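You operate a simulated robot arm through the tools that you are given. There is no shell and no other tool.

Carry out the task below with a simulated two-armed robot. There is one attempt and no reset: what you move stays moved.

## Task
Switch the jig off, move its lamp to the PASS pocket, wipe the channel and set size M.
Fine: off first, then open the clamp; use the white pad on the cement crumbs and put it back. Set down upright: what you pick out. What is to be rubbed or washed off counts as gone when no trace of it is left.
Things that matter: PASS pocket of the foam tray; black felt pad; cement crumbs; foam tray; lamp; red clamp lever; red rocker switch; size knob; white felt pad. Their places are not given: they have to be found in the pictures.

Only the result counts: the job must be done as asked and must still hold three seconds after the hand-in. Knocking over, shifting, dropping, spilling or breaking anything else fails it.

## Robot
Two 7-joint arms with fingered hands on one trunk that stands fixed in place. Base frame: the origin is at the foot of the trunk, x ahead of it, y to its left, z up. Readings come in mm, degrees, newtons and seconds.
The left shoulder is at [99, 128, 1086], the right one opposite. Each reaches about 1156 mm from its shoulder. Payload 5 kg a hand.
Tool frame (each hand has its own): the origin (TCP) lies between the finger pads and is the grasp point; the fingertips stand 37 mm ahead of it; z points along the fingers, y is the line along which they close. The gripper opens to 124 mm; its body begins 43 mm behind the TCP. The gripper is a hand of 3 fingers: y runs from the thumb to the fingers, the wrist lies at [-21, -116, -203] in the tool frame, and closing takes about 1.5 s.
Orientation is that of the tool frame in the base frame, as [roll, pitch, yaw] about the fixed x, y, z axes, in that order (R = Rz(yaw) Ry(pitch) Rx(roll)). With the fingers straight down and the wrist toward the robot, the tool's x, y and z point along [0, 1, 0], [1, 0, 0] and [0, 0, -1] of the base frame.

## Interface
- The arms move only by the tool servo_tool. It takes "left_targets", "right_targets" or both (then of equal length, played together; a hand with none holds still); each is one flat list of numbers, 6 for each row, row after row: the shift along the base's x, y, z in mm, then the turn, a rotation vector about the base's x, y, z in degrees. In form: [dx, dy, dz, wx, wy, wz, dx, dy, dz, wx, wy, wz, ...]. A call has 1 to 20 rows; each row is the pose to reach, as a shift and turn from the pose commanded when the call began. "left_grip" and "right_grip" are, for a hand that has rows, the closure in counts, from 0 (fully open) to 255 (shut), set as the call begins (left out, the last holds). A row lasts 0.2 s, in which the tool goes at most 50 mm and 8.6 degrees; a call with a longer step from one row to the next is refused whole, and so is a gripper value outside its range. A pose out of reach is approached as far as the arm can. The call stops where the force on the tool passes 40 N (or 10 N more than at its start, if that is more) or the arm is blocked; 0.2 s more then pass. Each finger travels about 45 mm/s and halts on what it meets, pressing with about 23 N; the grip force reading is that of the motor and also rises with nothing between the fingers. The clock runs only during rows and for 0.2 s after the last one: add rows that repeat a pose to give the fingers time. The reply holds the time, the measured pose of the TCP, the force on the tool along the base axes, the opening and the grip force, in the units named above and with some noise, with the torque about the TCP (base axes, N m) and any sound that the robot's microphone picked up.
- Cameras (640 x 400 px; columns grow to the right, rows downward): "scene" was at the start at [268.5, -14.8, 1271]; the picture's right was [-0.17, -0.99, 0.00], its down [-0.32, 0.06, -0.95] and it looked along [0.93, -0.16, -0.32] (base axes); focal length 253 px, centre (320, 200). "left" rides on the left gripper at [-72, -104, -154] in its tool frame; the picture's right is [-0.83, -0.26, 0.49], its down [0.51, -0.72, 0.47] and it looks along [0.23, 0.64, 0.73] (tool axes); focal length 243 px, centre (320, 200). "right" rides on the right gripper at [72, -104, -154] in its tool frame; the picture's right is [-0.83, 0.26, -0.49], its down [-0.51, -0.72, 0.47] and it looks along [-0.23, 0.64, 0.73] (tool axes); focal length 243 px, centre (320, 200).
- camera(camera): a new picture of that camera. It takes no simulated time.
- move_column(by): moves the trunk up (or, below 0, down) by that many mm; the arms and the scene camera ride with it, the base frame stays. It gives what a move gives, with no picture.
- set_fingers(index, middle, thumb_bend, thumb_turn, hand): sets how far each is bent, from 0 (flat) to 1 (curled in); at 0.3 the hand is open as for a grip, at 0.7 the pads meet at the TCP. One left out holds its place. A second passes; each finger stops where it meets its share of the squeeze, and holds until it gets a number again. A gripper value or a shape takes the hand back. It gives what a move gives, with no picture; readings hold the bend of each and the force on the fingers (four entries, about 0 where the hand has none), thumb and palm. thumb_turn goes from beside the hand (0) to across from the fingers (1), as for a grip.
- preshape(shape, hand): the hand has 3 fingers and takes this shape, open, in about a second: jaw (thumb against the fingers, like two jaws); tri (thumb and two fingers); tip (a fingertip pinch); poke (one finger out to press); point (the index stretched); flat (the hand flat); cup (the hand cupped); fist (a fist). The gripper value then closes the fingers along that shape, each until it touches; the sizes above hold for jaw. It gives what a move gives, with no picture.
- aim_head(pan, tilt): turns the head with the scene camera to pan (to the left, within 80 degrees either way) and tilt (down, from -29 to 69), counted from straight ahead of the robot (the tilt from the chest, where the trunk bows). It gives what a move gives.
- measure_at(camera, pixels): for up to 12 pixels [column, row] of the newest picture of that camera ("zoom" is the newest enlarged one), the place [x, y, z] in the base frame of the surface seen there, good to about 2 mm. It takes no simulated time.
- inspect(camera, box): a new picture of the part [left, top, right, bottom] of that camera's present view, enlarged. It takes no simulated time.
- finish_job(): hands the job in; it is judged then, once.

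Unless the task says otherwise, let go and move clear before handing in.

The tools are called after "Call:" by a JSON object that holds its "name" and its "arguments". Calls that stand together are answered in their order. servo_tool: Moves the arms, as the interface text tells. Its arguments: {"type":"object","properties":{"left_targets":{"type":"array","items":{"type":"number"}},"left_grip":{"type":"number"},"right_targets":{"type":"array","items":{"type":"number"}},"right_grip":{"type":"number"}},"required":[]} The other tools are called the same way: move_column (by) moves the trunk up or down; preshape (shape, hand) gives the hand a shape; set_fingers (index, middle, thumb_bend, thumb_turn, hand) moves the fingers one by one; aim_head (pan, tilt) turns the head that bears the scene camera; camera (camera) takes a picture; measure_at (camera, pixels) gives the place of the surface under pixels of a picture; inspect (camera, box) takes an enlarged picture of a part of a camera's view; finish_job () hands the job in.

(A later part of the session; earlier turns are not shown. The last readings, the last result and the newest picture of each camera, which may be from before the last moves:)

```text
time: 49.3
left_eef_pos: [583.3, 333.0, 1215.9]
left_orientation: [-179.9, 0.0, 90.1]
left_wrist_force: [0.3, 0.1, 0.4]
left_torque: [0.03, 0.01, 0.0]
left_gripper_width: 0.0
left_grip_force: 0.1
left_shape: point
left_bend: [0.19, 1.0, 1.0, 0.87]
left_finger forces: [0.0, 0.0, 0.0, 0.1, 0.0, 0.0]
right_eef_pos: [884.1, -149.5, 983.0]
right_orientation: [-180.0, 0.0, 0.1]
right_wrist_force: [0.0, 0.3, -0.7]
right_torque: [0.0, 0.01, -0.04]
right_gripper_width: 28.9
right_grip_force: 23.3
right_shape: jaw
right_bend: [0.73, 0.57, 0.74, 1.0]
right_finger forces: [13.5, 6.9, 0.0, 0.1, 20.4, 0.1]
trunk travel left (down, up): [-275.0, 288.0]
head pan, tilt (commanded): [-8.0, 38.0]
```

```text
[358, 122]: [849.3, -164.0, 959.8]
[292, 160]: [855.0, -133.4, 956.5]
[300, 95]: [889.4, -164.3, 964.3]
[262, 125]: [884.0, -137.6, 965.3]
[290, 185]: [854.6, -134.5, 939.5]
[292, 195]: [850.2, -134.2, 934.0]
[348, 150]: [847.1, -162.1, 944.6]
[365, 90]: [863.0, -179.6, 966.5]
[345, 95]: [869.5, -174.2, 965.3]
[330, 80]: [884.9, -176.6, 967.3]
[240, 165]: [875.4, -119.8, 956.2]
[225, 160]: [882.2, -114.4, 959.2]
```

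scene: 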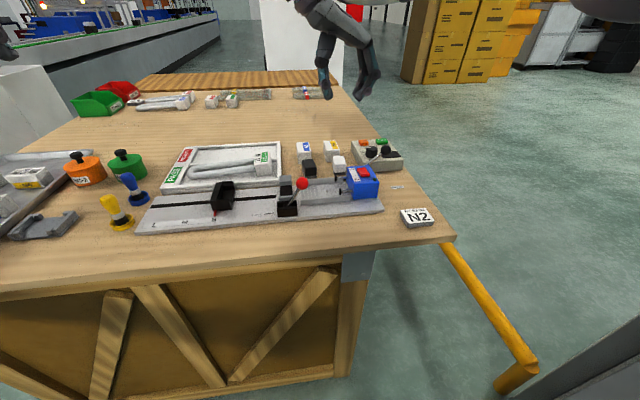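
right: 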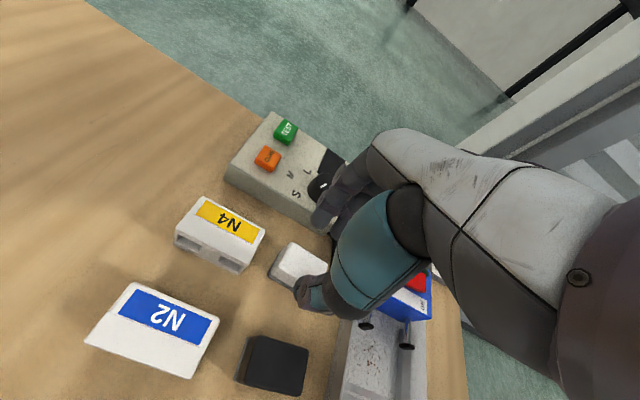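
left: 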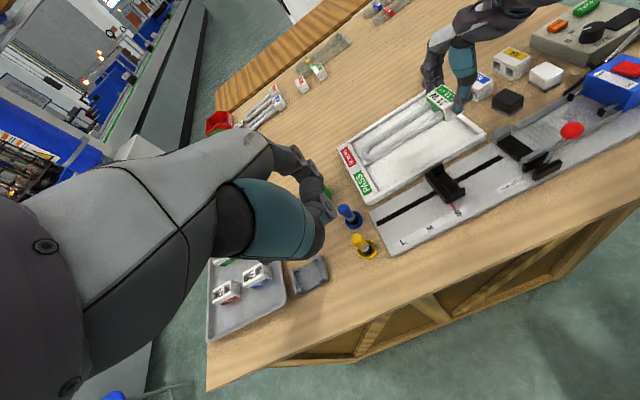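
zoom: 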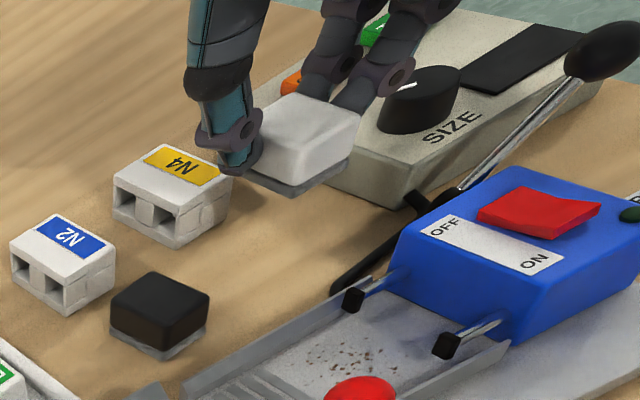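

About 12 mm of pad sticks out ahead of the fingers, as wanted. I'll turn the hand back +90° while moving over the channel, at a safe height.

Call:
{"name": "servo_tool", "arguments": {"right_targets": [0, 0, 20, 0, 0, 4, -10, 6, 25, 0, 0, 12, -20, 12, 25, 0, 0, 20, -31, 18, 25, 0, 0, 28, -42, 24, 25, 0, 0, 36, -53, 30, 25, 0, 0, 44, -64, 36, 25, 0, 0, 52, -75, 42, 25, 0, 0, 60, -86, 48, 25, 0, 0, 68, -97, 54, 25, 0, 0, 76, -108, 60, 25, 0, 0, 84, -119, 66, 25, 0, 0, 90, -125, 69, 25, 0, 0, 90, -125, 69, 25, 0, 0, 90]}}

Call:
{"name": "inspect", "arguments": {"camera": "scene", "box": [260, 90, 390, 210]}}

Call:
{"name": "camera", "arguments": {"camera": "right"}}

Call:
{"name": "inspect", "arguments": {"camera": "left", "box": [480, 0, 640, 150]}}

```text
time: 52.3
left_eef_pos: [582.8, 332.8, 1217.0]
left_orientation: [-180.0, 0.0, 90.0]
left_wrist_force: [-0.1, -0.4, 0.8]
left_torque: [0.03, 0.02, -0.03]
left_gripper_width: 0.0
left_grip_force: 0.0
left_shape: point
left_bend: [0.19, 1.0, 1.0, 0.87]
left_finger forces: [0.0, 0.0, 0.1, 0.1, 0.0, 0.0]
right_eef_pos: [757.6, -79.3, 1006.5]
right_orientation: [180.0, 0.0, 90.2]
right_wrist_force: [0.0, 0.3, 0.4]
right_torque: [-0.01, -0.01, 0.05]
right_gripper_width: 28.7
right_grip_force: 22.9
right_shape: jaw
right_bend: [0.73, 0.57, 0.74, 1.0]
right_finger forces: [13.5, 7.0, 0.0, 0.0, 20.4, 0.0]
trunk travel left (down, up): [-275.0, 288.0]
head pan, tilt (commanded): [-8.0, 38.0]
```

```text
3.33 times, centred on (325, 150) of scene
```

zoom: 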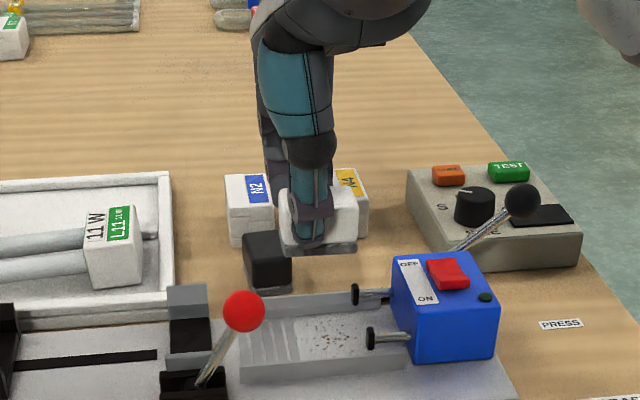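

```text
taken
```

right: 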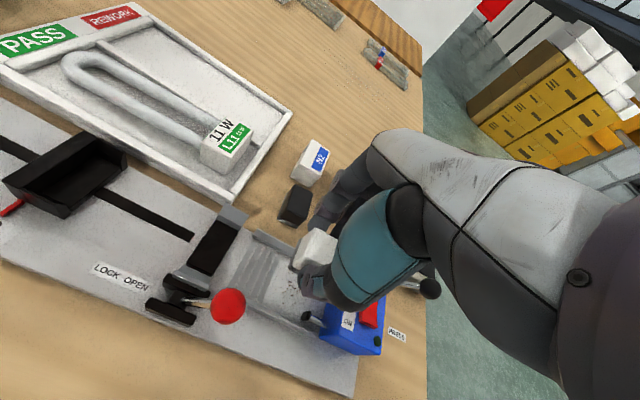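

```text
2.67 times, centred on (560, 75) of left
```

zoom: 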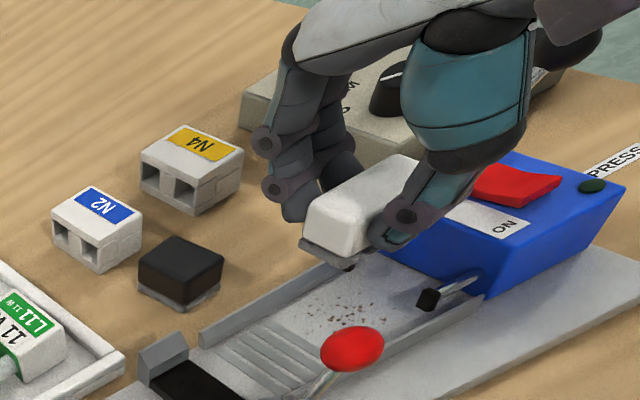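

The pad's long side now lies along the channel. I'll measure its extents to know exactly where its ends are.

Call:
{"name": "inspect", "arguments": {"camera": "scene", "box": [330, 140, 380, 180]}}

Call:
{"name": "inspect", "arguments": {"camera": "scene", "box": [330, 130, 390, 180]}}

Call:
{"name": "measure_at", "arguments": {"camera": "scene", "pixels": [[366, 155], [367, 160], [367, 164], [365, 150], [346, 163], [348, 160], [366, 147]]}}

```text
10.00 times, centred on (355, 160) of scene
```

zoom: 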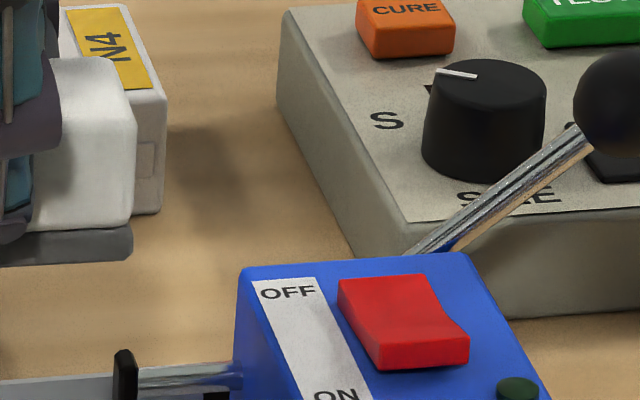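

```text
8.00 times, centred on (360, 155) of scene
```

zoom: 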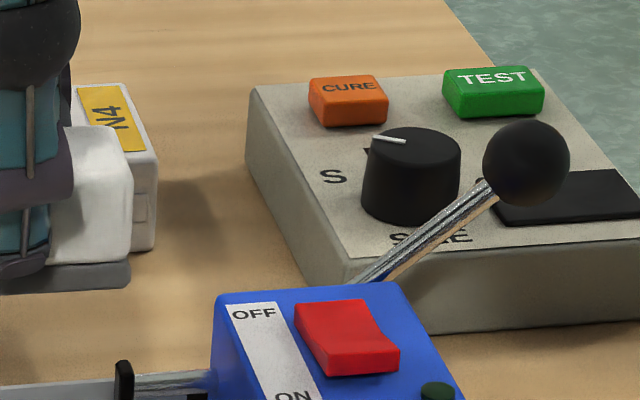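

```text
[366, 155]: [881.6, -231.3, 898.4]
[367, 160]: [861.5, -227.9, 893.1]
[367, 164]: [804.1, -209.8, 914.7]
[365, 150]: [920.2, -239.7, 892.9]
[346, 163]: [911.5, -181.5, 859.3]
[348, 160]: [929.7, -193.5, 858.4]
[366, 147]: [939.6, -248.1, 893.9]
```

Call:
{"name": "measure_at", "arguments": {"camera": "zoom", "pixels": [[128, 272], [128, 200], [120, 150], [100, 140], [60, 285], [20, 288], [90, 200], [110, 265]]}}

Call:
{"name": "inspect", "arguments": {"camera": "scene", "box": [300, 120, 380, 190]}}

Call:
{"name": "measure_at", "arguments": {"camera": "zoom", "pixels": [[25, 395], [240, 360], [460, 345], [460, 330], [455, 260], [440, 210], [330, 300], [360, 260], [265, 270], [250, 340], [235, 290], [470, 215]]}}

```text
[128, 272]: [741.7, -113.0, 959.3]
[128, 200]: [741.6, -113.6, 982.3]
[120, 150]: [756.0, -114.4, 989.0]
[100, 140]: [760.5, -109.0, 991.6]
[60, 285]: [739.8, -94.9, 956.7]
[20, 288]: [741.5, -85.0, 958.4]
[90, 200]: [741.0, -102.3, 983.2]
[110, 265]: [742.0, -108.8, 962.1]
```

```text
5.71 times, centred on (340, 155) of scene
```

zoom: 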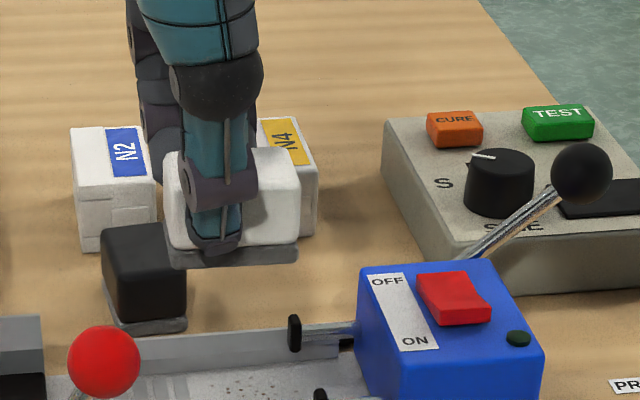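

```text
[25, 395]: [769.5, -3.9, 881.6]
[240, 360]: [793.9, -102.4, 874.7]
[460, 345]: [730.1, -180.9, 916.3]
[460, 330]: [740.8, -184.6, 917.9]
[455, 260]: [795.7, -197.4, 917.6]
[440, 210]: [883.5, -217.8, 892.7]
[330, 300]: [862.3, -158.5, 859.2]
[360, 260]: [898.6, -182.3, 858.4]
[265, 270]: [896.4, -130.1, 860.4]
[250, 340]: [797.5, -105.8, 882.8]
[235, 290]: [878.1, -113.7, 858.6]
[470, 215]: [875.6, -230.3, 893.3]
```

The pad's right end is at y≈TCP−34.7 and its near face at x≈741; probe heads start at y≈−122.5. I'll lower it into the channel to just above the floor.

Call:
{"name": "servo_tool", "arguments": {"right_targets": [2, 0, -25, 0, 0, 0, 2, 0, -50, 0, 0, 0, 2, 0, -68, 0, 0, 0, 2, 0, -75, 0, 0, 0, 2, 0, -75, 0, 0, 0]}}

Call:
{"name": "inspect", "arguments": {"camera": "scene", "box": [280, 130, 380, 210]}}

Call:
{"name": "inspect", "arguments": {"camera": "left", "box": [500, 30, 640, 150]}}

```text
time: 53.5
left_eef_pos: [583.7, 332.0, 1217.1]
left_orientation: [180.0, 0.0, 89.9]
left_wrist_force: [0.0, 0.3, 0.0]
left_torque: [0.0, -0.04, 0.03]
left_gripper_width: 0.0
left_grip_force: 0.0
left_shape: point
left_bend: [0.19, 1.0, 1.0, 0.87]
left_finger forces: [0.0, 0.0, 0.0, 0.0, 0.0, 0.1]
right_eef_pos: [761.4, -80.9, 934.4]
right_orientation: [180.0, 0.1, 90.1]
right_wrist_force: [0.4, -0.1, -0.2]
right_torque: [0.0, -0.05, -0.01]
right_gripper_width: 28.5
right_grip_force: 23.3
right_shape: jaw
right_bend: [0.73, 0.57, 0.74, 1.0]
right_finger forces: [13.4, 7.0, 0.0, 0.1, 20.5, 0.1]
trunk travel left (down, up): [-275.0, 288.0]
head pan, tilt (commanded): [-8.0, 38.0]
```

```text
5.00 times, centred on (330, 170) of scene
```

zoom: 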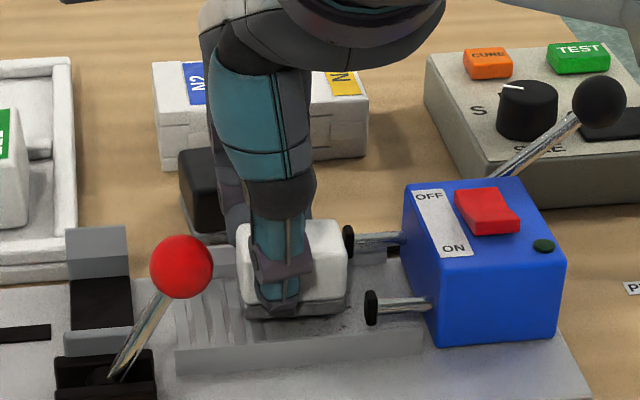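

```text
3.33 times, centred on (570, 90) of left
```

zoom: 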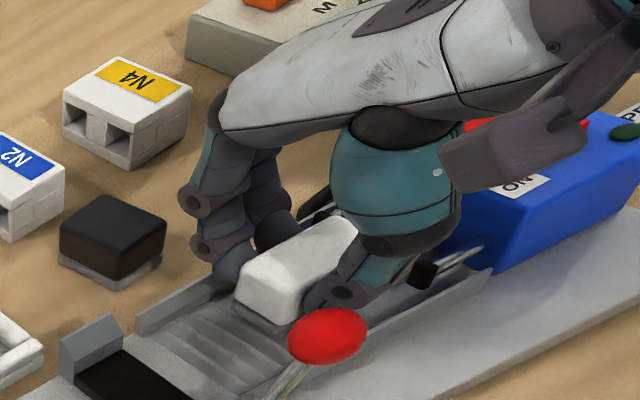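

The pad hangs about 9 mm over the floor, right end at y≈−115.6. I'll lower in small steps until I feel light contact.

Call:
{"name": "servo_tool", "arguments": {"right_targets": [0, 0, -5, 0, 0, 0, 0, 0, -8, 0, 0, 0, 0, 0, -9.5, 0, 0, 0, 0, 0, -10.5, 0, 0, 0]}}

```text
time: 54.5
left_eef_pos: [581.6, 332.8, 1216.7]
left_orientation: [-180.0, 0.0, 89.9]
left_wrist_force: [-0.6, 0.5, -0.1]
left_torque: [0.02, -0.01, -0.01]
left_gripper_width: 0.2
left_grip_force: 0.1
left_shape: point
left_bend: [0.19, 1.0, 1.0, 0.87]
left_finger forces: [0.0, 0.1, 0.0, 0.1, 0.0, 0.1]
right_eef_pos: [760.0, -82.0, 924.4]
right_orientation: [180.0, 0.1, 90.1]
right_wrist_force: [-0.3, 0.1, 7.5]
right_torque: [-0.02, -0.02, 0.01]
right_gripper_width: 29.2
right_grip_force: 23.1
right_shape: jaw
right_bend: [0.73, 0.57, 0.74, 1.0]
right_finger forces: [14.4, 7.8, 0.0, 0.0, 22.0, 0.0]
trunk travel left (down, up): [-275.0, 288.0]
head pan, tilt (commanded): [-8.0, 38.0]
```

Light contact of 7.5 N. I'll rub sideways within x, keeping the right end short of the probe heads.

Call:
{"name": "servo_tool", "arguments": {"right_targets": [-5, 0, 0, 0, 0, 0, -10, -1, 0, 0, 0, 0, -10, 3, 0, 0, 0, 0, -5, -1, 0, 0, 0, 0, 0, -1, 0, 0, 0, 0, 5, -1, 0, 0, 0, 0, 10, -1, 0, 0, 0, 0, 14, -1, 0, 0, 0, 0, 14, 4, 0, 0, 0, 0, 10, 0, 0, 0, 0, 0, 5, -1, 0, 0, 0, 0, 0, -1, 0, 0, 0, 0, -5, 0, 0, 0, 0, 0, -10, 0, 0, 0, 0, 0, -5, 4, 0, 0, 0, 0, 0, 4, 0, 0, 0, 0]}}

Call:
{"name": "inspect", "arguments": {"camera": "scene", "box": [280, 130, 380, 210]}}

Call:
{"name": "inspect", "arguments": {"camera": "left", "box": [500, 30, 640, 150]}}

```text
time: 57.9
left_eef_pos: [580.3, 332.3, 1217.5]
left_orientation: [179.9, 0.0, 90.1]
left_wrist_force: [0.7, -0.3, 0.4]
left_torque: [0.03, 0.03, 0.01]
left_gripper_width: 0.0
left_grip_force: 0.0
left_shape: point
left_bend: [0.19, 1.0, 1.0, 0.87]
left_finger forces: [0.0, 0.0, 0.0, 0.1, 0.0, 0.1]
right_eef_pos: [759.3, -77.0, 922.9]
right_orientation: [-180.0, 0.1, 90.2]
right_wrist_force: [-3.5, 0.7, 11.9]
right_torque: [0.0, 0.11, 0.03]
right_gripper_width: 29.7
right_grip_force: 22.6
right_shape: jaw
right_bend: [0.73, 0.57, 0.74, 1.0]
right_finger forces: [13.9, 7.9, 0.1, 0.1, 26.1, 0.0]
trunk travel left (down, up): [-275.0, 288.0]
head pan, tilt (commanded): [-8.0, 38.0]
```

```text
5.00 times, centred on (330, 170) of scene
```

zoom: 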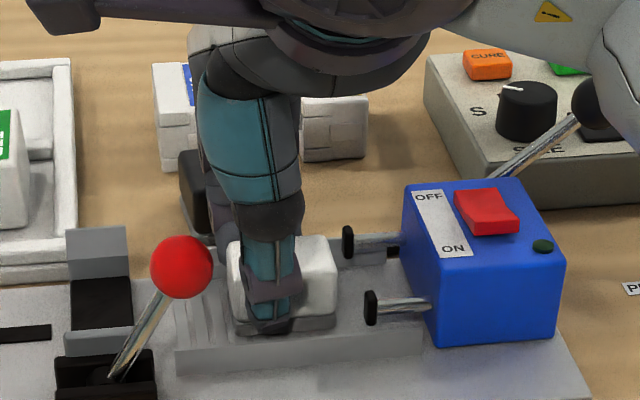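

```text
3.33 times, centred on (570, 90) of left
```

zoom: 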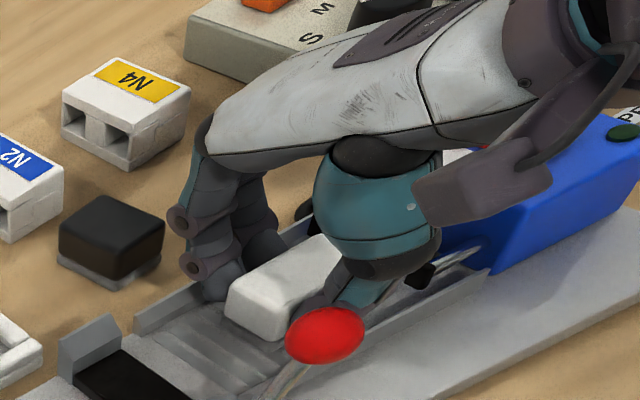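

Rubbing went smoothly at about 12 N. I'll measure the pad's current right end and sides before going between the probes.

Call:
{"name": "inspect", "arguments": {"camera": "scene", "box": [315, 160, 375, 205]}}

```text
8.89 times, centred on (345, 182) of scene
```

zoom: 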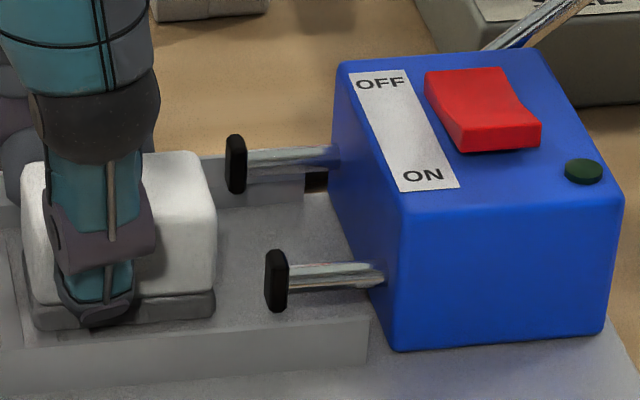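

Call:
{"name": "measure_at", "arguments": {"camera": "zoom", "pixels": [[212, 280], [212, 300], [205, 175], [150, 312], [200, 160], [215, 220], [268, 280], [280, 255], [230, 165], [240, 140], [260, 215], [290, 320]]}}

```text
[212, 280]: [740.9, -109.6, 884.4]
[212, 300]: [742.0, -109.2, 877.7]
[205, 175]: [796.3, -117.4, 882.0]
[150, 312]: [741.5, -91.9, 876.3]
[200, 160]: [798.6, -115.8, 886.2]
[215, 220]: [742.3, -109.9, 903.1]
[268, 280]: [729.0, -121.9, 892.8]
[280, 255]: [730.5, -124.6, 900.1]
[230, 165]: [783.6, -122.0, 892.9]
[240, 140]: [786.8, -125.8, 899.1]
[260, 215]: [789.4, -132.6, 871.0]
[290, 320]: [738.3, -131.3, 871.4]
```

Pad now spans x≈741.5–772 with its right end at y≈−111; the heads leave x≈738–781 free. I'll go 2 mm to +x and slide 16.5 mm between the probes, with small side strokes.

Call:
{"name": "servo_tool", "arguments": {"right_targets": [2, 0, 0.5, 0, 0, 0, 2, -6, 0.5, 0, 0, 0, 2, -11, 0.5, 0, 0, 0, 2, -14, 0.5, 0, 0, 0, 2, -16.5, 0.5, 0, 0, 0, 5, -16.5, 0.5, 0, 0, 0, 2, -16.5, 0.5, 0, 0, 0, -1, -16.5, 0.5, 0, 0, 0, 2, -17, 0.5, 0, 0, 0, 5, -17, 0.5, 0, 0, 0, 2, -13, 0.5, 0, 0, 0, -1, -17, 0.5, 0, 0, 0, 2, -12, 0.5, 0, 0, 0, 2, -6, 0.5, 0, 0, 0, 2, 0, 0.5, 0, 0, 0]}}

Call:
{"name": "inspect", "arguments": {"camera": "scene", "box": [315, 160, 375, 205]}}

```text
time: 61.1
left_eef_pos: [582.0, 331.9, 1218.0]
left_orientation: [180.0, 0.0, 90.1]
left_wrist_force: [-0.2, -0.1, -0.7]
left_torque: [0.0, -0.02, -0.01]
left_gripper_width: 0.0
left_grip_force: 0.1
left_shape: point
left_bend: [0.19, 1.0, 1.0, 0.87]
left_finger forces: [0.1, 0.1, 0.1, 0.0, 0.0, 0.0]
right_eef_pos: [762.1, -77.3, 922.6]
right_orientation: [-179.9, 0.0, 90.2]
right_wrist_force: [0.9, -2.6, 8.9]
right_torque: [-0.07, -0.02, 0.0]
right_gripper_width: 30.0
right_grip_force: 23.2
right_shape: jaw
right_bend: [0.73, 0.57, 0.74, 1.0]
right_finger forces: [14.8, 8.7, 0.0, 0.0, 24.0, 0.0]
trunk travel left (down, up): [-275.0, 288.0]
head pan, tilt (commanded): [-8.0, 38.0]
```

```text
8.89 times, centred on (345, 182) of scene
```

zoom: 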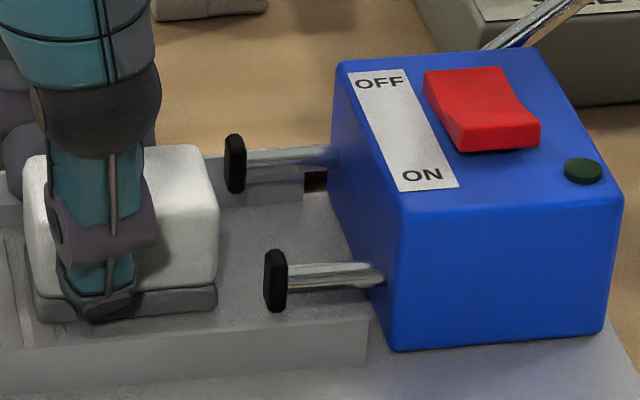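

No stall occurred and the floor ahead of the pad looks clean. I'll lift the pad 60 mm and inspect the channel.

Call:
{"name": "servo_tool", "arguments": {"right_targets": [0, 0, 15, 0, 0, 0, 0, 0, 45, 0, 0, 0, 0, 0, 80, 0, 0, 0, 0, 0, 80, 0, 0, 0]}}

Call:
{"name": "inspect", "arguments": {"camera": "scene", "box": [300, 160, 370, 205]}}

Call:
{"name": "inspect", "arguments": {"camera": "left", "box": [530, 70, 630, 140]}}

Call:
{"name": "camera", "arguments": {"camera": "right"}}

```text
time: 62.1
left_eef_pos: [583.6, 331.0, 1216.6]
left_orientation: [-180.0, 0.1, 90.0]
left_wrist_force: [-0.2, -1.1, -0.2]
left_torque: [-0.02, 0.03, 0.0]
left_gripper_width: 0.2
left_grip_force: 0.1
left_shape: point
left_bend: [0.19, 1.0, 1.0, 0.87]
left_finger forces: [0.0, 0.0, 0.0, 0.1, 0.1, 0.0]
right_eef_pos: [763.3, -78.1, 1001.7]
right_orientation: [-179.9, 0.1, 90.1]
right_wrist_force: [1.0, 0.3, -0.6]
right_torque: [0.04, 0.02, 0.0]
right_gripper_width: 29.7
right_grip_force: 22.8
right_shape: jaw
right_bend: [0.73, 0.57, 0.74, 1.0]
right_finger forces: [14.5, 7.7, 0.1, 0.1, 22.3, 0.0]
trunk travel left (down, up): [-275.0, 288.0]
head pan, tilt (commanded): [-8.0, 38.0]
```

```text
8.89 times, centred on (335, 182) of scene
```

zoom: 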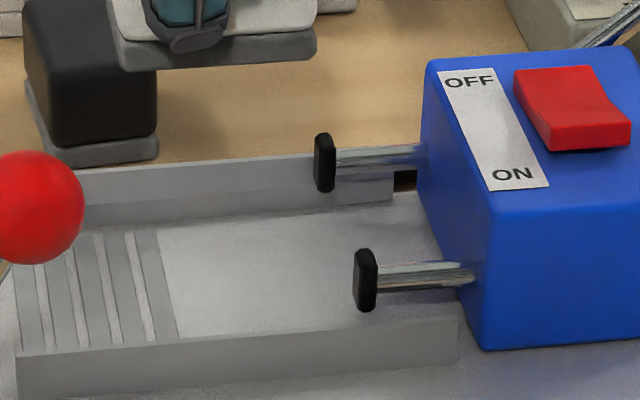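

```text
5.71 times, centred on (580, 105) of left
```

zoom: 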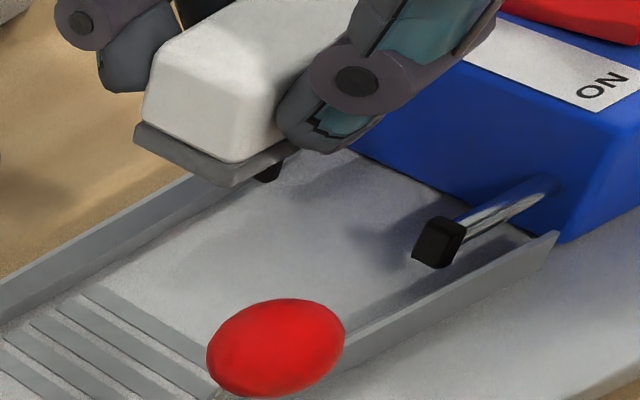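

```text
taken
```

right: 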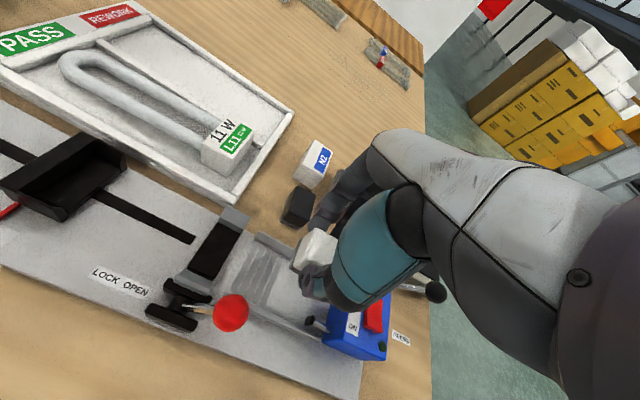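

The channel looks clean in both views. I'll enlarge further to be sure no specks remain.

Call:
{"name": "inspect", "arguments": {"camera": "scene", "box": [312, 175, 352, 200]}}

Call:
{"name": "inspect", "arguments": {"camera": "left", "box": [540, 95, 600, 135]}}

Call:
{"name": "inspect", "arguments": {"camera": "right", "box": [240, 240, 340, 340]}}

```text
16.00 times, centred on (332, 188) of scene
```

zoom: 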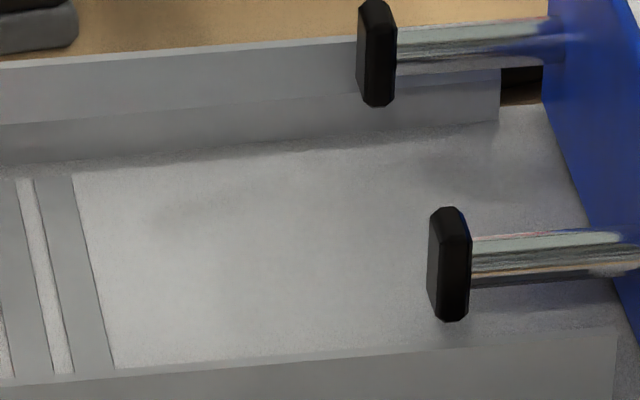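

```text
10.00 times, centred on (570, 115) of left
```

zoom: 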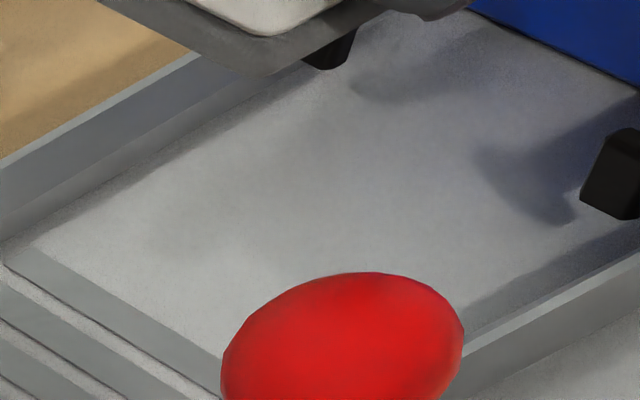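

```text
4.00 times, centred on (290, 290) of right
```

zoom: 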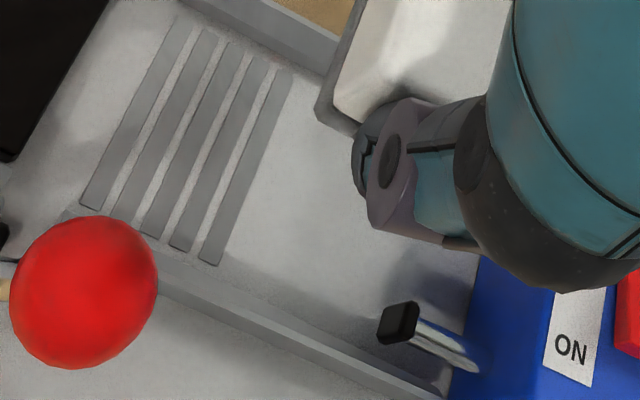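

The floor shows no specks. I'll carry the pad back above its old place, turning the hand −90°, and recheck the channel without the shadow.

Call:
{"name": "servo_tool", "arguments": {"right_targets": [6, -2, 8, 0, 0, -6, 16, -6, 8, 0, 0, -14, 26, -12, 8, 0, 0, -22, 36, -18, 8, 0, 0, -30, 46, -24, 8, 0, 0, -38, 56, -30, 8, 0, 0, -46, 66, -36, 8, 0, 0, -54, 76, -42, 8, 0, 0, -62, 86, -48, 8, 0, 0, -70, 97, -56, 4, 0, 0, -78, 108, -64, 0, 0, 0, -85, 120, -72, -10, 0, 0, -90, 120, -72, -20, 0, 0, -90, 120, -72, -20, 0, 0, -90]}}

Call:
{"name": "inspect", "arguments": {"camera": "scene", "box": [280, 90, 400, 205]}}

Call:
{"name": "inspect", "arguments": {"camera": "left", "box": [520, 70, 620, 140]}}

Call:
{"name": "inspect", "arguments": {"camera": "scene", "box": [312, 175, 352, 200]}}

```text
time: 65.1
left_eef_pos: [582.4, 332.5, 1218.1]
left_orientation: [-180.0, 0.0, 90.0]
left_wrist_force: [-0.2, -0.2, -0.2]
left_torque: [-0.01, -0.03, -0.01]
left_gripper_width: 0.0
left_grip_force: 0.0
left_shape: point
left_bend: [0.19, 1.0, 1.0, 0.87]
left_finger forces: [0.0, 0.0, 0.0, 0.0, 0.0, 0.1]
right_eef_pos: [882.0, -149.1, 981.6]
right_orientation: [179.9, 0.0, 0.1]
right_wrist_force: [-0.2, 0.4, -0.1]
right_torque: [0.01, -0.04, 0.01]
right_gripper_width: 29.7
right_grip_force: 23.2
right_shape: jaw
right_bend: [0.73, 0.57, 0.74, 1.0]
right_finger forces: [14.3, 7.6, 0.1, 0.1, 22.0, 0.0]
trunk travel left (down, up): [-275.0, 288.0]
head pan, tilt (commanded): [-8.0, 38.0]
```

```text
3.48 times, centred on (340, 148) of scene
```

zoom: 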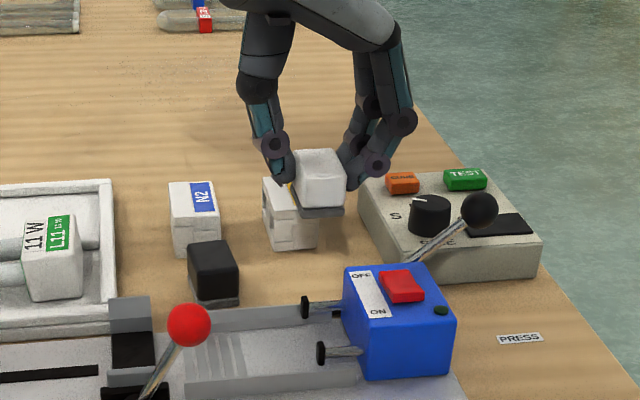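

```text
5.71 times, centred on (570, 105) of left
```

zoom: 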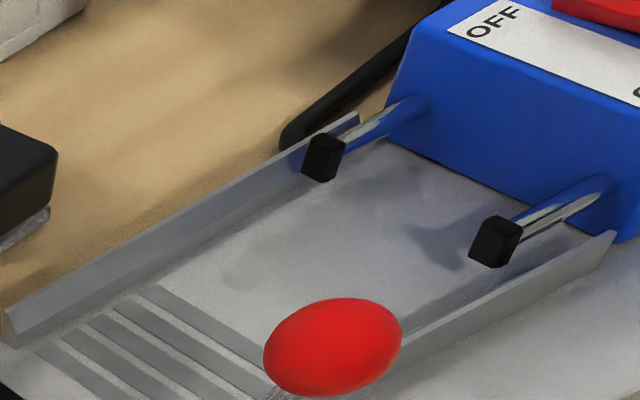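

```text
16.00 times, centred on (332, 188) of scene
```

zoom: 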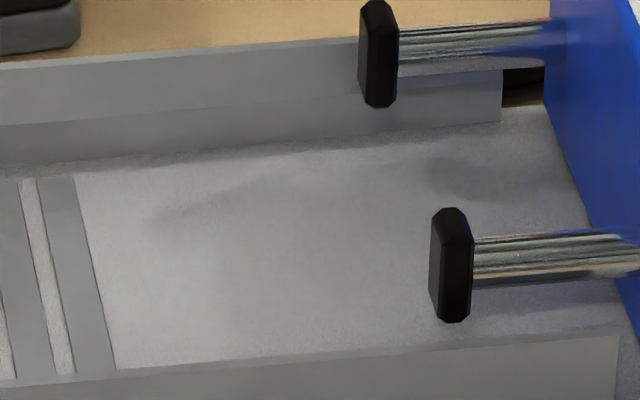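

A faint soft patch shows at left zoom (245,265); it may be the red ball's shadow. I'll check its place against the probe-head shadow.

Call:
{"name": "inspect", "arguments": {"camera": "left", "box": [520, 70, 620, 140]}}

Call:
{"name": "measure_at", "arguments": {"camera": "zoom", "pixels": [[245, 268], [235, 280], [265, 250], [430, 240], [455, 262], [375, 172], [495, 240], [325, 155], [330, 345]]}}

Call:
{"name": "inspect", "arguments": {"camera": "left", "box": [540, 95, 590, 130]}}

```text
5.71 times, centred on (570, 105) of left
```

zoom: 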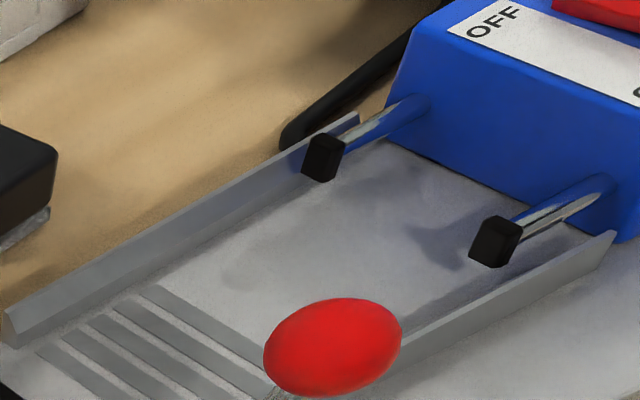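

```text
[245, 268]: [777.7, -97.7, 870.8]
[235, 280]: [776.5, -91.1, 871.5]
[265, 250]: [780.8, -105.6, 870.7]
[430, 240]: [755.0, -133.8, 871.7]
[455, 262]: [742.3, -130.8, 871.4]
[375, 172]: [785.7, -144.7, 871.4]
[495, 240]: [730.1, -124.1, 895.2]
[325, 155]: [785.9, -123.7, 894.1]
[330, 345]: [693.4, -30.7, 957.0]
```

```text
11.43 times, centred on (565, 112) of left
```

zoom: 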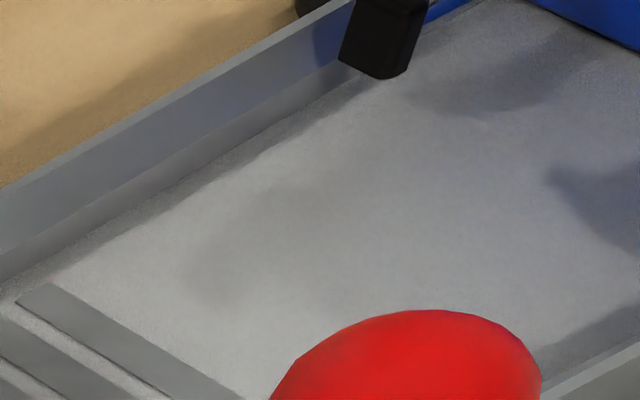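

The patch doesn't match the probe shadow exactly, so I'll raise the hand with the pad by 110 mm and see whether the patch moves.

Call:
{"name": "servo_tool", "arguments": {"right_targets": [0, -10, 40, 0, 0, 0, 0, -20, 80, 0, 0, 0, 0, -30, 110, 0, 0, 0]}}

Call:
{"name": "inspect", "arguments": {"camera": "left", "box": [520, 70, 620, 140]}}

Call:
{"name": "inspect", "arguments": {"camera": "left", "box": [540, 95, 590, 130]}}

Call:
{"name": "inspect", "arguments": {"camera": "scene", "box": [312, 175, 352, 200]}}

```text
time: 65.9
left_eef_pos: [582.4, 331.4, 1218.1]
left_orientation: [-179.9, 0.0, 90.0]
left_wrist_force: [0.0, -0.2, -0.5]
left_torque: [0.01, 0.02, -0.02]
left_gripper_width: 0.0
left_grip_force: 0.0
left_shape: point
left_bend: [0.19, 1.0, 1.0, 0.87]
left_finger forces: [0.0, 0.1, 0.1, 0.0, 0.0, 0.0]
right_eef_pos: [883.3, -180.7, 1094.6]
right_orientation: [180.0, 0.2, 0.1]
right_wrist_force: [0.0, 0.3, -0.1]
right_torque: [0.0, -0.01, -0.03]
right_gripper_width: 29.9
right_grip_force: 22.8
right_shape: jaw
right_bend: [0.73, 0.57, 0.74, 1.0]
right_finger forces: [14.2, 7.7, 0.0, 0.0, 21.8, 0.0]
trunk travel left (down, up): [-275.0, 288.0]
head pan, tilt (commanded): [-8.0, 38.0]
```

```text
5.71 times, centred on (570, 105) of left
```

zoom: 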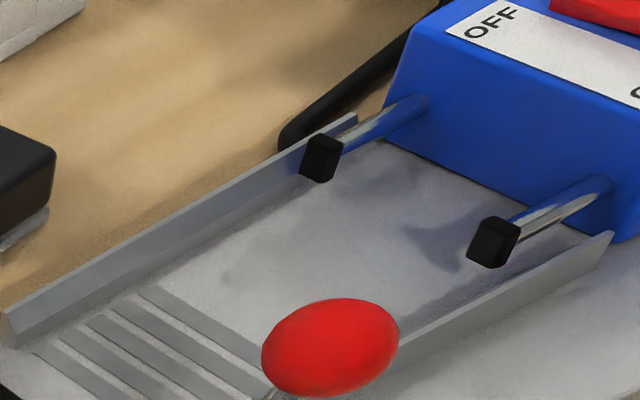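

```text
11.43 times, centred on (565, 112) of left
```

zoom: 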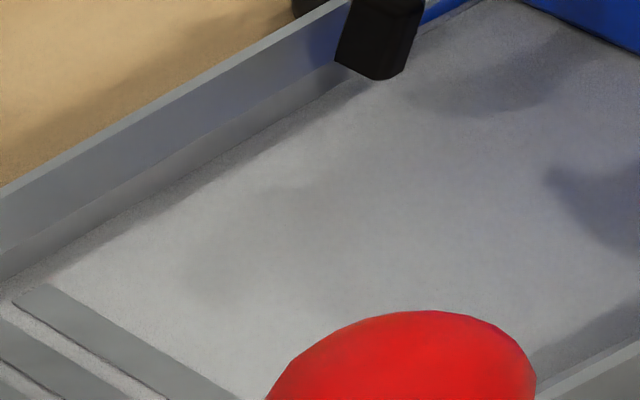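

```text
16.00 times, centred on (332, 188) of scene
```

zoom: 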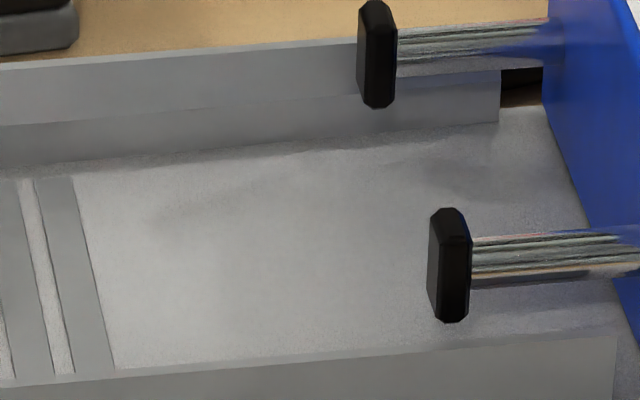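

The patch stays put, so it isn't this hand's shadow. I'll move the left arm back a bit to see whether it is the left hand's shadow.

Call:
{"name": "servo_tool", "arguments": {"left_targets": [-30, 15, 20, 0, 0, 0, -60, 30, 40, 0, 0, 0, -90, 45, 60, 0, 0, 0, -120, 60, 60, 0, 0, 0]}}

Call:
{"name": "inspect", "arguments": {"camera": "scene", "box": [312, 175, 352, 200]}}

Call:
{"name": "camera", "arguments": {"camera": "left"}}

```text
time: 66.9
left_eef_pos: [459.3, 393.7, 1278.5]
left_orientation: [179.9, 0.1, 90.0]
left_wrist_force: [-0.4, 0.0, -0.6]
left_torque: [-0.01, -0.06, -0.01]
left_gripper_width: 0.0
left_grip_force: 0.1
left_shape: point
left_bend: [0.19, 1.0, 1.0, 0.87]
left_finger forces: [0.0, 0.0, 0.0, 0.0, 0.0, 0.1]
right_eef_pos: [882.1, -178.3, 1095.0]
right_orientation: [-179.9, 0.0, 0.1]
right_wrist_force: [0.4, 0.8, -1.4]
right_torque: [-0.03, -0.05, 0.02]
right_gripper_width: 29.8
right_grip_force: 23.1
right_shape: jaw
right_bend: [0.73, 0.57, 0.74, 1.0]
right_finger forces: [14.3, 7.6, 0.0, 0.1, 21.9, 0.0]
trunk travel left (down, up): [-275.0, 288.0]
head pan, tilt (commanded): [-8.0, 38.0]
```

```text
16.00 times, centred on (332, 188) of scene
```

zoom: 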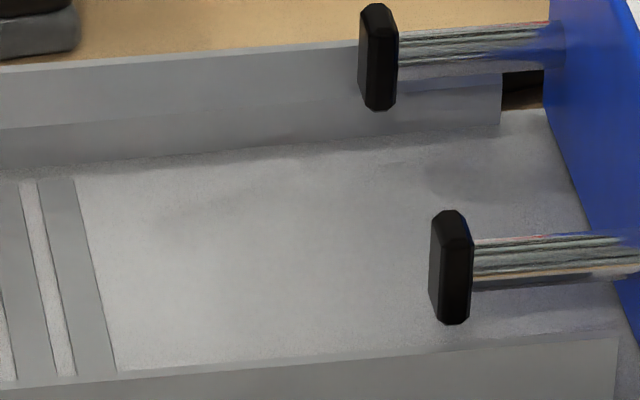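

```text
taken
```

left: 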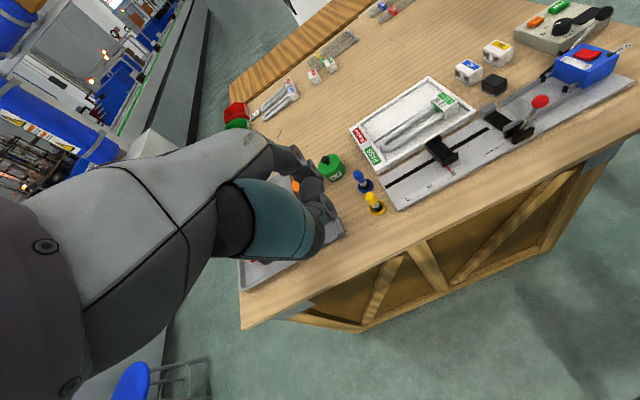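

The patch got lighter as the left arm moved, so it is just arm shadow. I'll confirm with the right hand's camera, which sees the channel from the far side.

Call:
{"name": "camera", "arguments": {"camera": "right"}}

Call:
{"name": "inspect", "arguments": {"camera": "right", "box": [320, 260, 460, 390]}}

```text
taken
```

right: 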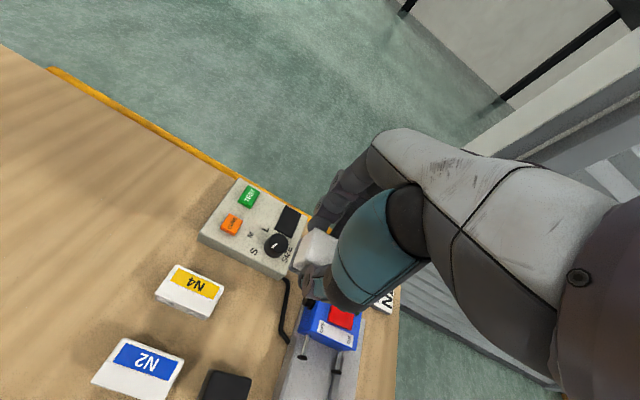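

```text
3.08 times, centred on (390, 325) of right
```

zoom: 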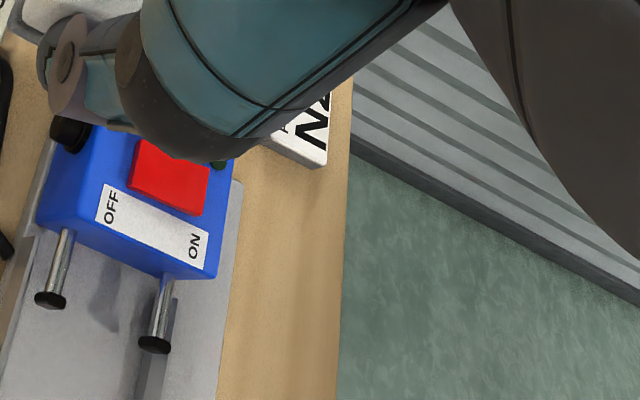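

Call:
{"name": "inspect", "arguments": {"camera": "right", "box": [270, 330, 360, 400]}}

Call:
{"name": "inspect", "arguments": {"camera": "right", "box": [190, 170, 320, 280]}}

Call:
{"name": "measure_at", "arguments": {"camera": "zoom", "pixels": [[310, 400], [320, 400]]}}

```text
5.71 times, centred on (315, 365) of right
```

zoom: 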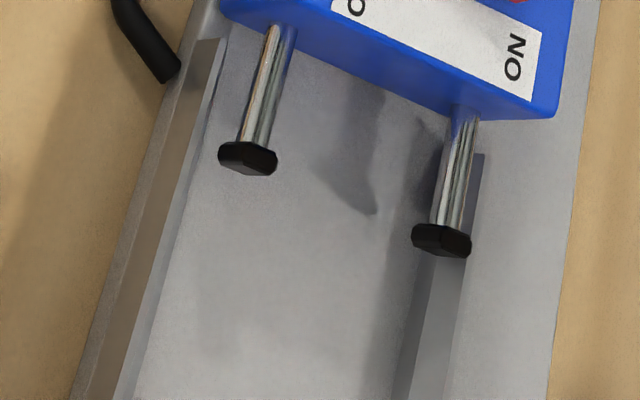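

```text
3.64 times, centred on (255, 225) of right
```

zoom: 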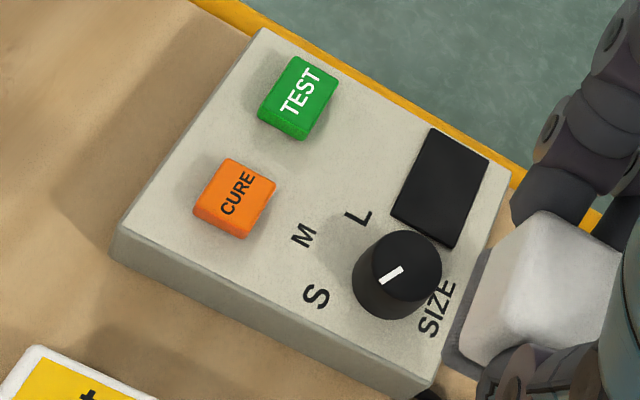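

```text
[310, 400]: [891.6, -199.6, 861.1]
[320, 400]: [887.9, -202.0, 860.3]
```

The channel is clean (only soft shadows), and this view shows S, M, L around the knob. I'll measure letters and knob.

Call:
{"name": "measure_at", "arguments": {"camera": "zoom", "pixels": [[316, 296], [304, 235], [358, 217], [407, 263], [382, 283], [402, 268], [372, 262], [441, 265], [407, 232], [405, 298], [437, 310], [360, 300]]}}

```text
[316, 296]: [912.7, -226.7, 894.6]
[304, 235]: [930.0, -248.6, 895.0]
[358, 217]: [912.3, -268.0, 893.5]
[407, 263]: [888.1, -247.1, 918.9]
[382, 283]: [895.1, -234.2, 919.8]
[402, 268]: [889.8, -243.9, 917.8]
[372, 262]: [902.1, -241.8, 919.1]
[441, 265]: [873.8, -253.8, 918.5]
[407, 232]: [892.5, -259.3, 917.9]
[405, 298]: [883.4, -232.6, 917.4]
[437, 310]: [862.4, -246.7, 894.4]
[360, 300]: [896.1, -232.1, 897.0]
```

The knob's centre is about (888, −247), top z 918, mark at +60° (S); M lies straight ahead (0°), so it needs −60°. First I'll return the pad: move back above its old spot.

Call:
{"name": "servo_tool", "arguments": {"right_targets": [0.5, 10, -40, 0, 0, 0, 1, 20, -80, 0, 0, 0, 1.5, 28, -120, 0, 0, 0, 1.5, 28, -150, 0, 0, 0, 1.5, 28, -160, 0, 0, 0, 1.5, 28, -160, 0, 0, 0]}}

Call:
{"name": "inspect", "arguments": {"camera": "scene", "box": [300, 120, 380, 180]}}

```text
time: 68.3
left_eef_pos: [462.1, 394.6, 1276.2]
left_orientation: [-180.0, 0.0, 90.0]
left_wrist_force: [-0.7, -0.4, -0.4]
left_torque: [0.01, 0.03, 0.01]
left_gripper_width: 0.2
left_grip_force: 0.1
left_shape: point
left_bend: [0.19, 1.0, 1.0, 0.87]
left_finger forces: [0.0, 0.0, 0.0, 0.0, 0.0, 0.1]
right_eef_pos: [885.5, -151.3, 932.6]
right_orientation: [-180.0, 0.2, 0.1]
right_wrist_force: [-0.6, 0.7, -0.4]
right_torque: [0.01, 0.02, -0.01]
right_gripper_width: 29.8
right_grip_force: 23.0
right_shape: jaw
right_bend: [0.73, 0.57, 0.74, 1.0]
right_finger forces: [14.3, 7.6, 0.0, 0.0, 21.9, 0.0]
trunk travel left (down, up): [-275.0, 288.0]
head pan, tilt (commanded): [-8.0, 38.0]
```

```text
6.67 times, centred on (340, 150) of scene
```

zoom: 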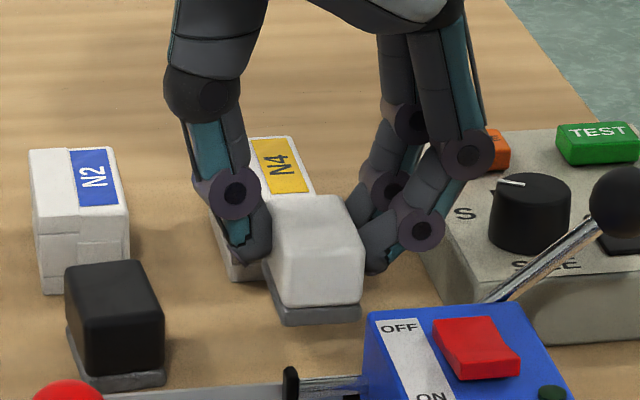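

I'll measure the pad's front corners to place it exactly where it stood (front face x≈850, y −136…−167).

Call:
{"name": "measure_at", "arguments": {"camera": "zoom", "pixels": [[285, 295], [355, 293], [285, 320], [355, 315], [278, 240], [355, 235], [290, 200], [340, 197], [320, 265]]}}

```text
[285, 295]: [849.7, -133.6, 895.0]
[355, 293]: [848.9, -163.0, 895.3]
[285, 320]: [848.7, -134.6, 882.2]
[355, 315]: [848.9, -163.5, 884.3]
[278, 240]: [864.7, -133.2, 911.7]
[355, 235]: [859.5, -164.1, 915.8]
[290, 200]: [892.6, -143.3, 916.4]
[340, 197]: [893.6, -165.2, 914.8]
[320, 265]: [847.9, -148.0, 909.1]
```

The pad is about 1.5 mm too far left; I'll correct and lower it gently to the table.

Call:
{"name": "servo_tool", "arguments": {"right_targets": [1, -1.5, -8, 0, 0, 0, 1, -1.5, -15, 0, 0, 0, 1, -1.5, -18, 0, 0, 0, 1, -1.5, -20, 0, 0, 0, 1, -1.5, -21, 0, 0, 0]}}

Call:
{"name": "inspect", "arguments": {"camera": "scene", "box": [300, 120, 380, 180]}}

```text
time: 69.5
left_eef_pos: [461.9, 393.6, 1277.5]
left_orientation: [-179.9, -0.1, 90.0]
left_wrist_force: [0.2, 0.1, 0.2]
left_torque: [0.04, 0.01, 0.01]
left_gripper_width: 0.1
left_grip_force: 0.2
left_shape: point
left_bend: [0.19, 1.0, 1.0, 0.87]
left_finger forces: [0.1, 0.0, 0.0, 0.1, 0.0, 0.0]
right_eef_pos: [886.3, -151.8, 911.1]
right_orientation: [180.0, 0.2, 0.0]
right_wrist_force: [0.1, 0.4, 1.0]
right_torque: [-0.06, -0.03, 0.03]
right_gripper_width: 29.5
right_grip_force: 23.0
right_shape: jaw
right_bend: [0.73, 0.57, 0.74, 1.0]
right_finger forces: [14.2, 7.9, 0.1, 0.1, 22.0, 0.1]
trunk travel left (down, up): [-275.0, 288.0]
head pan, tilt (commanded): [-8.0, 38.0]
```

```text
6.67 times, centred on (340, 150) of scene
```

zoom: 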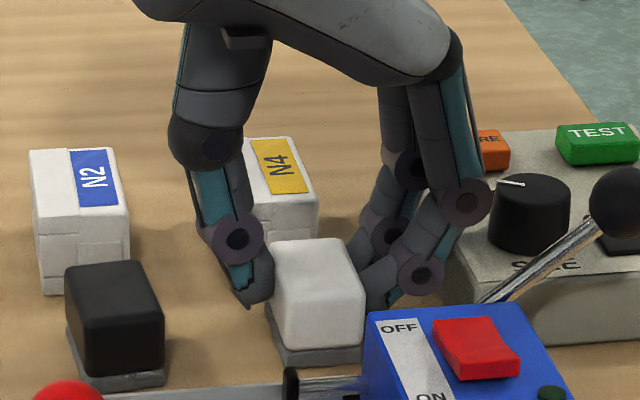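

Light contact (1 N). I'll check the pad's height and place before letting go.

Call:
{"name": "measure_at", "arguments": {"camera": "zoom", "pixels": [[310, 255], [285, 340], [355, 338], [285, 360], [355, 353], [320, 310]]}}

Call:
{"name": "servo_tool", "arguments": {"right_targets": [0, 0, -0.7, 0, 0, 0, 0, 0, -1.2, 0, 0, 0]}}

```text
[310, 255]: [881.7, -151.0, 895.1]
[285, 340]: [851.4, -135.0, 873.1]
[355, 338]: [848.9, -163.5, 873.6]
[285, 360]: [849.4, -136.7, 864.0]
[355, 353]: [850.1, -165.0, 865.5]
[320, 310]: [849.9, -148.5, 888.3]
```

```text
time: 70.1
left_eef_pos: [462.2, 393.7, 1277.5]
left_orientation: [180.0, 0.0, 90.0]
left_wrist_force: [0.1, 0.0, 1.1]
left_torque: [0.0, 0.04, -0.01]
left_gripper_width: 0.0
left_grip_force: 0.0
left_shape: point
left_bend: [0.19, 1.0, 1.0, 0.87]
left_finger forces: [0.0, 0.1, 0.0, 0.0, 0.0, 0.0]
right_eef_pos: [885.9, -153.5, 911.1]
right_orientation: [-180.0, 0.1, 0.1]
right_wrist_force: [2.8, 0.2, 7.9]
right_torque: [-0.08, -0.05, 0.03]
right_gripper_width: 29.7
right_grip_force: 22.9
right_shape: jaw
right_bend: [0.73, 0.57, 0.74, 1.0]
right_finger forces: [14.6, 8.3, 0.1, 0.0, 22.6, 0.1]
trunk travel left (down, up): [-275.0, 288.0]
head pan, tilt (commanded): [-8.0, 38.0]
```

The pad stands on the table at its old place (top z 895). I'll open the hand to 46 mm and then rise.

Call:
{"name": "servo_tool", "arguments": {"right_targets": [0, 0, 0.6, 0, 0, 0, 0, 0, 0.6, 0, 0, 0, 0, 0, 0.6, 0, 0, 0, 0, 0, 0.6, 0, 0, 0, 0, 0, 0.6, 0, 0, 0], "right_grip": 160}}

Call:
{"name": "inspect", "arguments": {"camera": "scene", "box": [300, 120, 380, 180]}}

```text
time: 71.3
left_eef_pos: [461.1, 393.9, 1277.8]
left_orientation: [179.9, 0.0, 90.0]
left_wrist_force: [0.8, 0.6, -0.6]
left_torque: [0.02, -0.02, 0.02]
left_gripper_width: 0.0
left_grip_force: 0.2
left_shape: point
left_bend: [0.19, 1.0, 1.0, 0.87]
left_finger forces: [0.0, 0.0, 0.0, 0.0, 0.0, 0.0]
right_eef_pos: [885.8, -152.6, 910.9]
right_orientation: [-179.9, 0.1, 0.1]
right_wrist_force: [-0.7, -0.8, -1.1]
right_torque: [-0.01, -0.03, 0.02]
right_gripper_width: 46.1
right_grip_force: 0.1
right_shape: jaw
right_bend: [0.74, 0.5, 0.73, 1.0]
right_finger forces: [0.0, 0.0, 0.0, 0.0, 0.1, 0.0]
trunk travel left (down, up): [-275.0, 288.0]
head pan, tilt (commanded): [-8.0, 38.0]
```

```text
6.67 times, centred on (340, 150) of scene
```

zoom: 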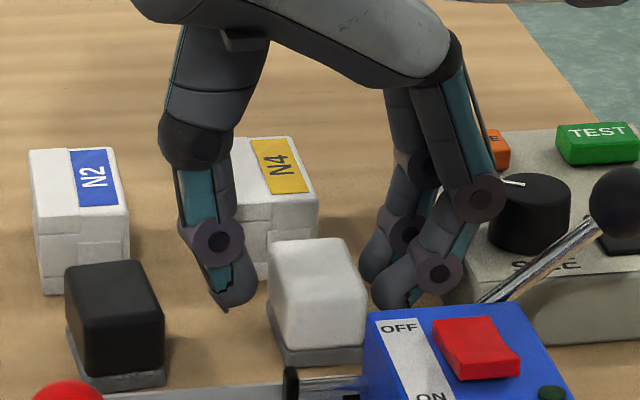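

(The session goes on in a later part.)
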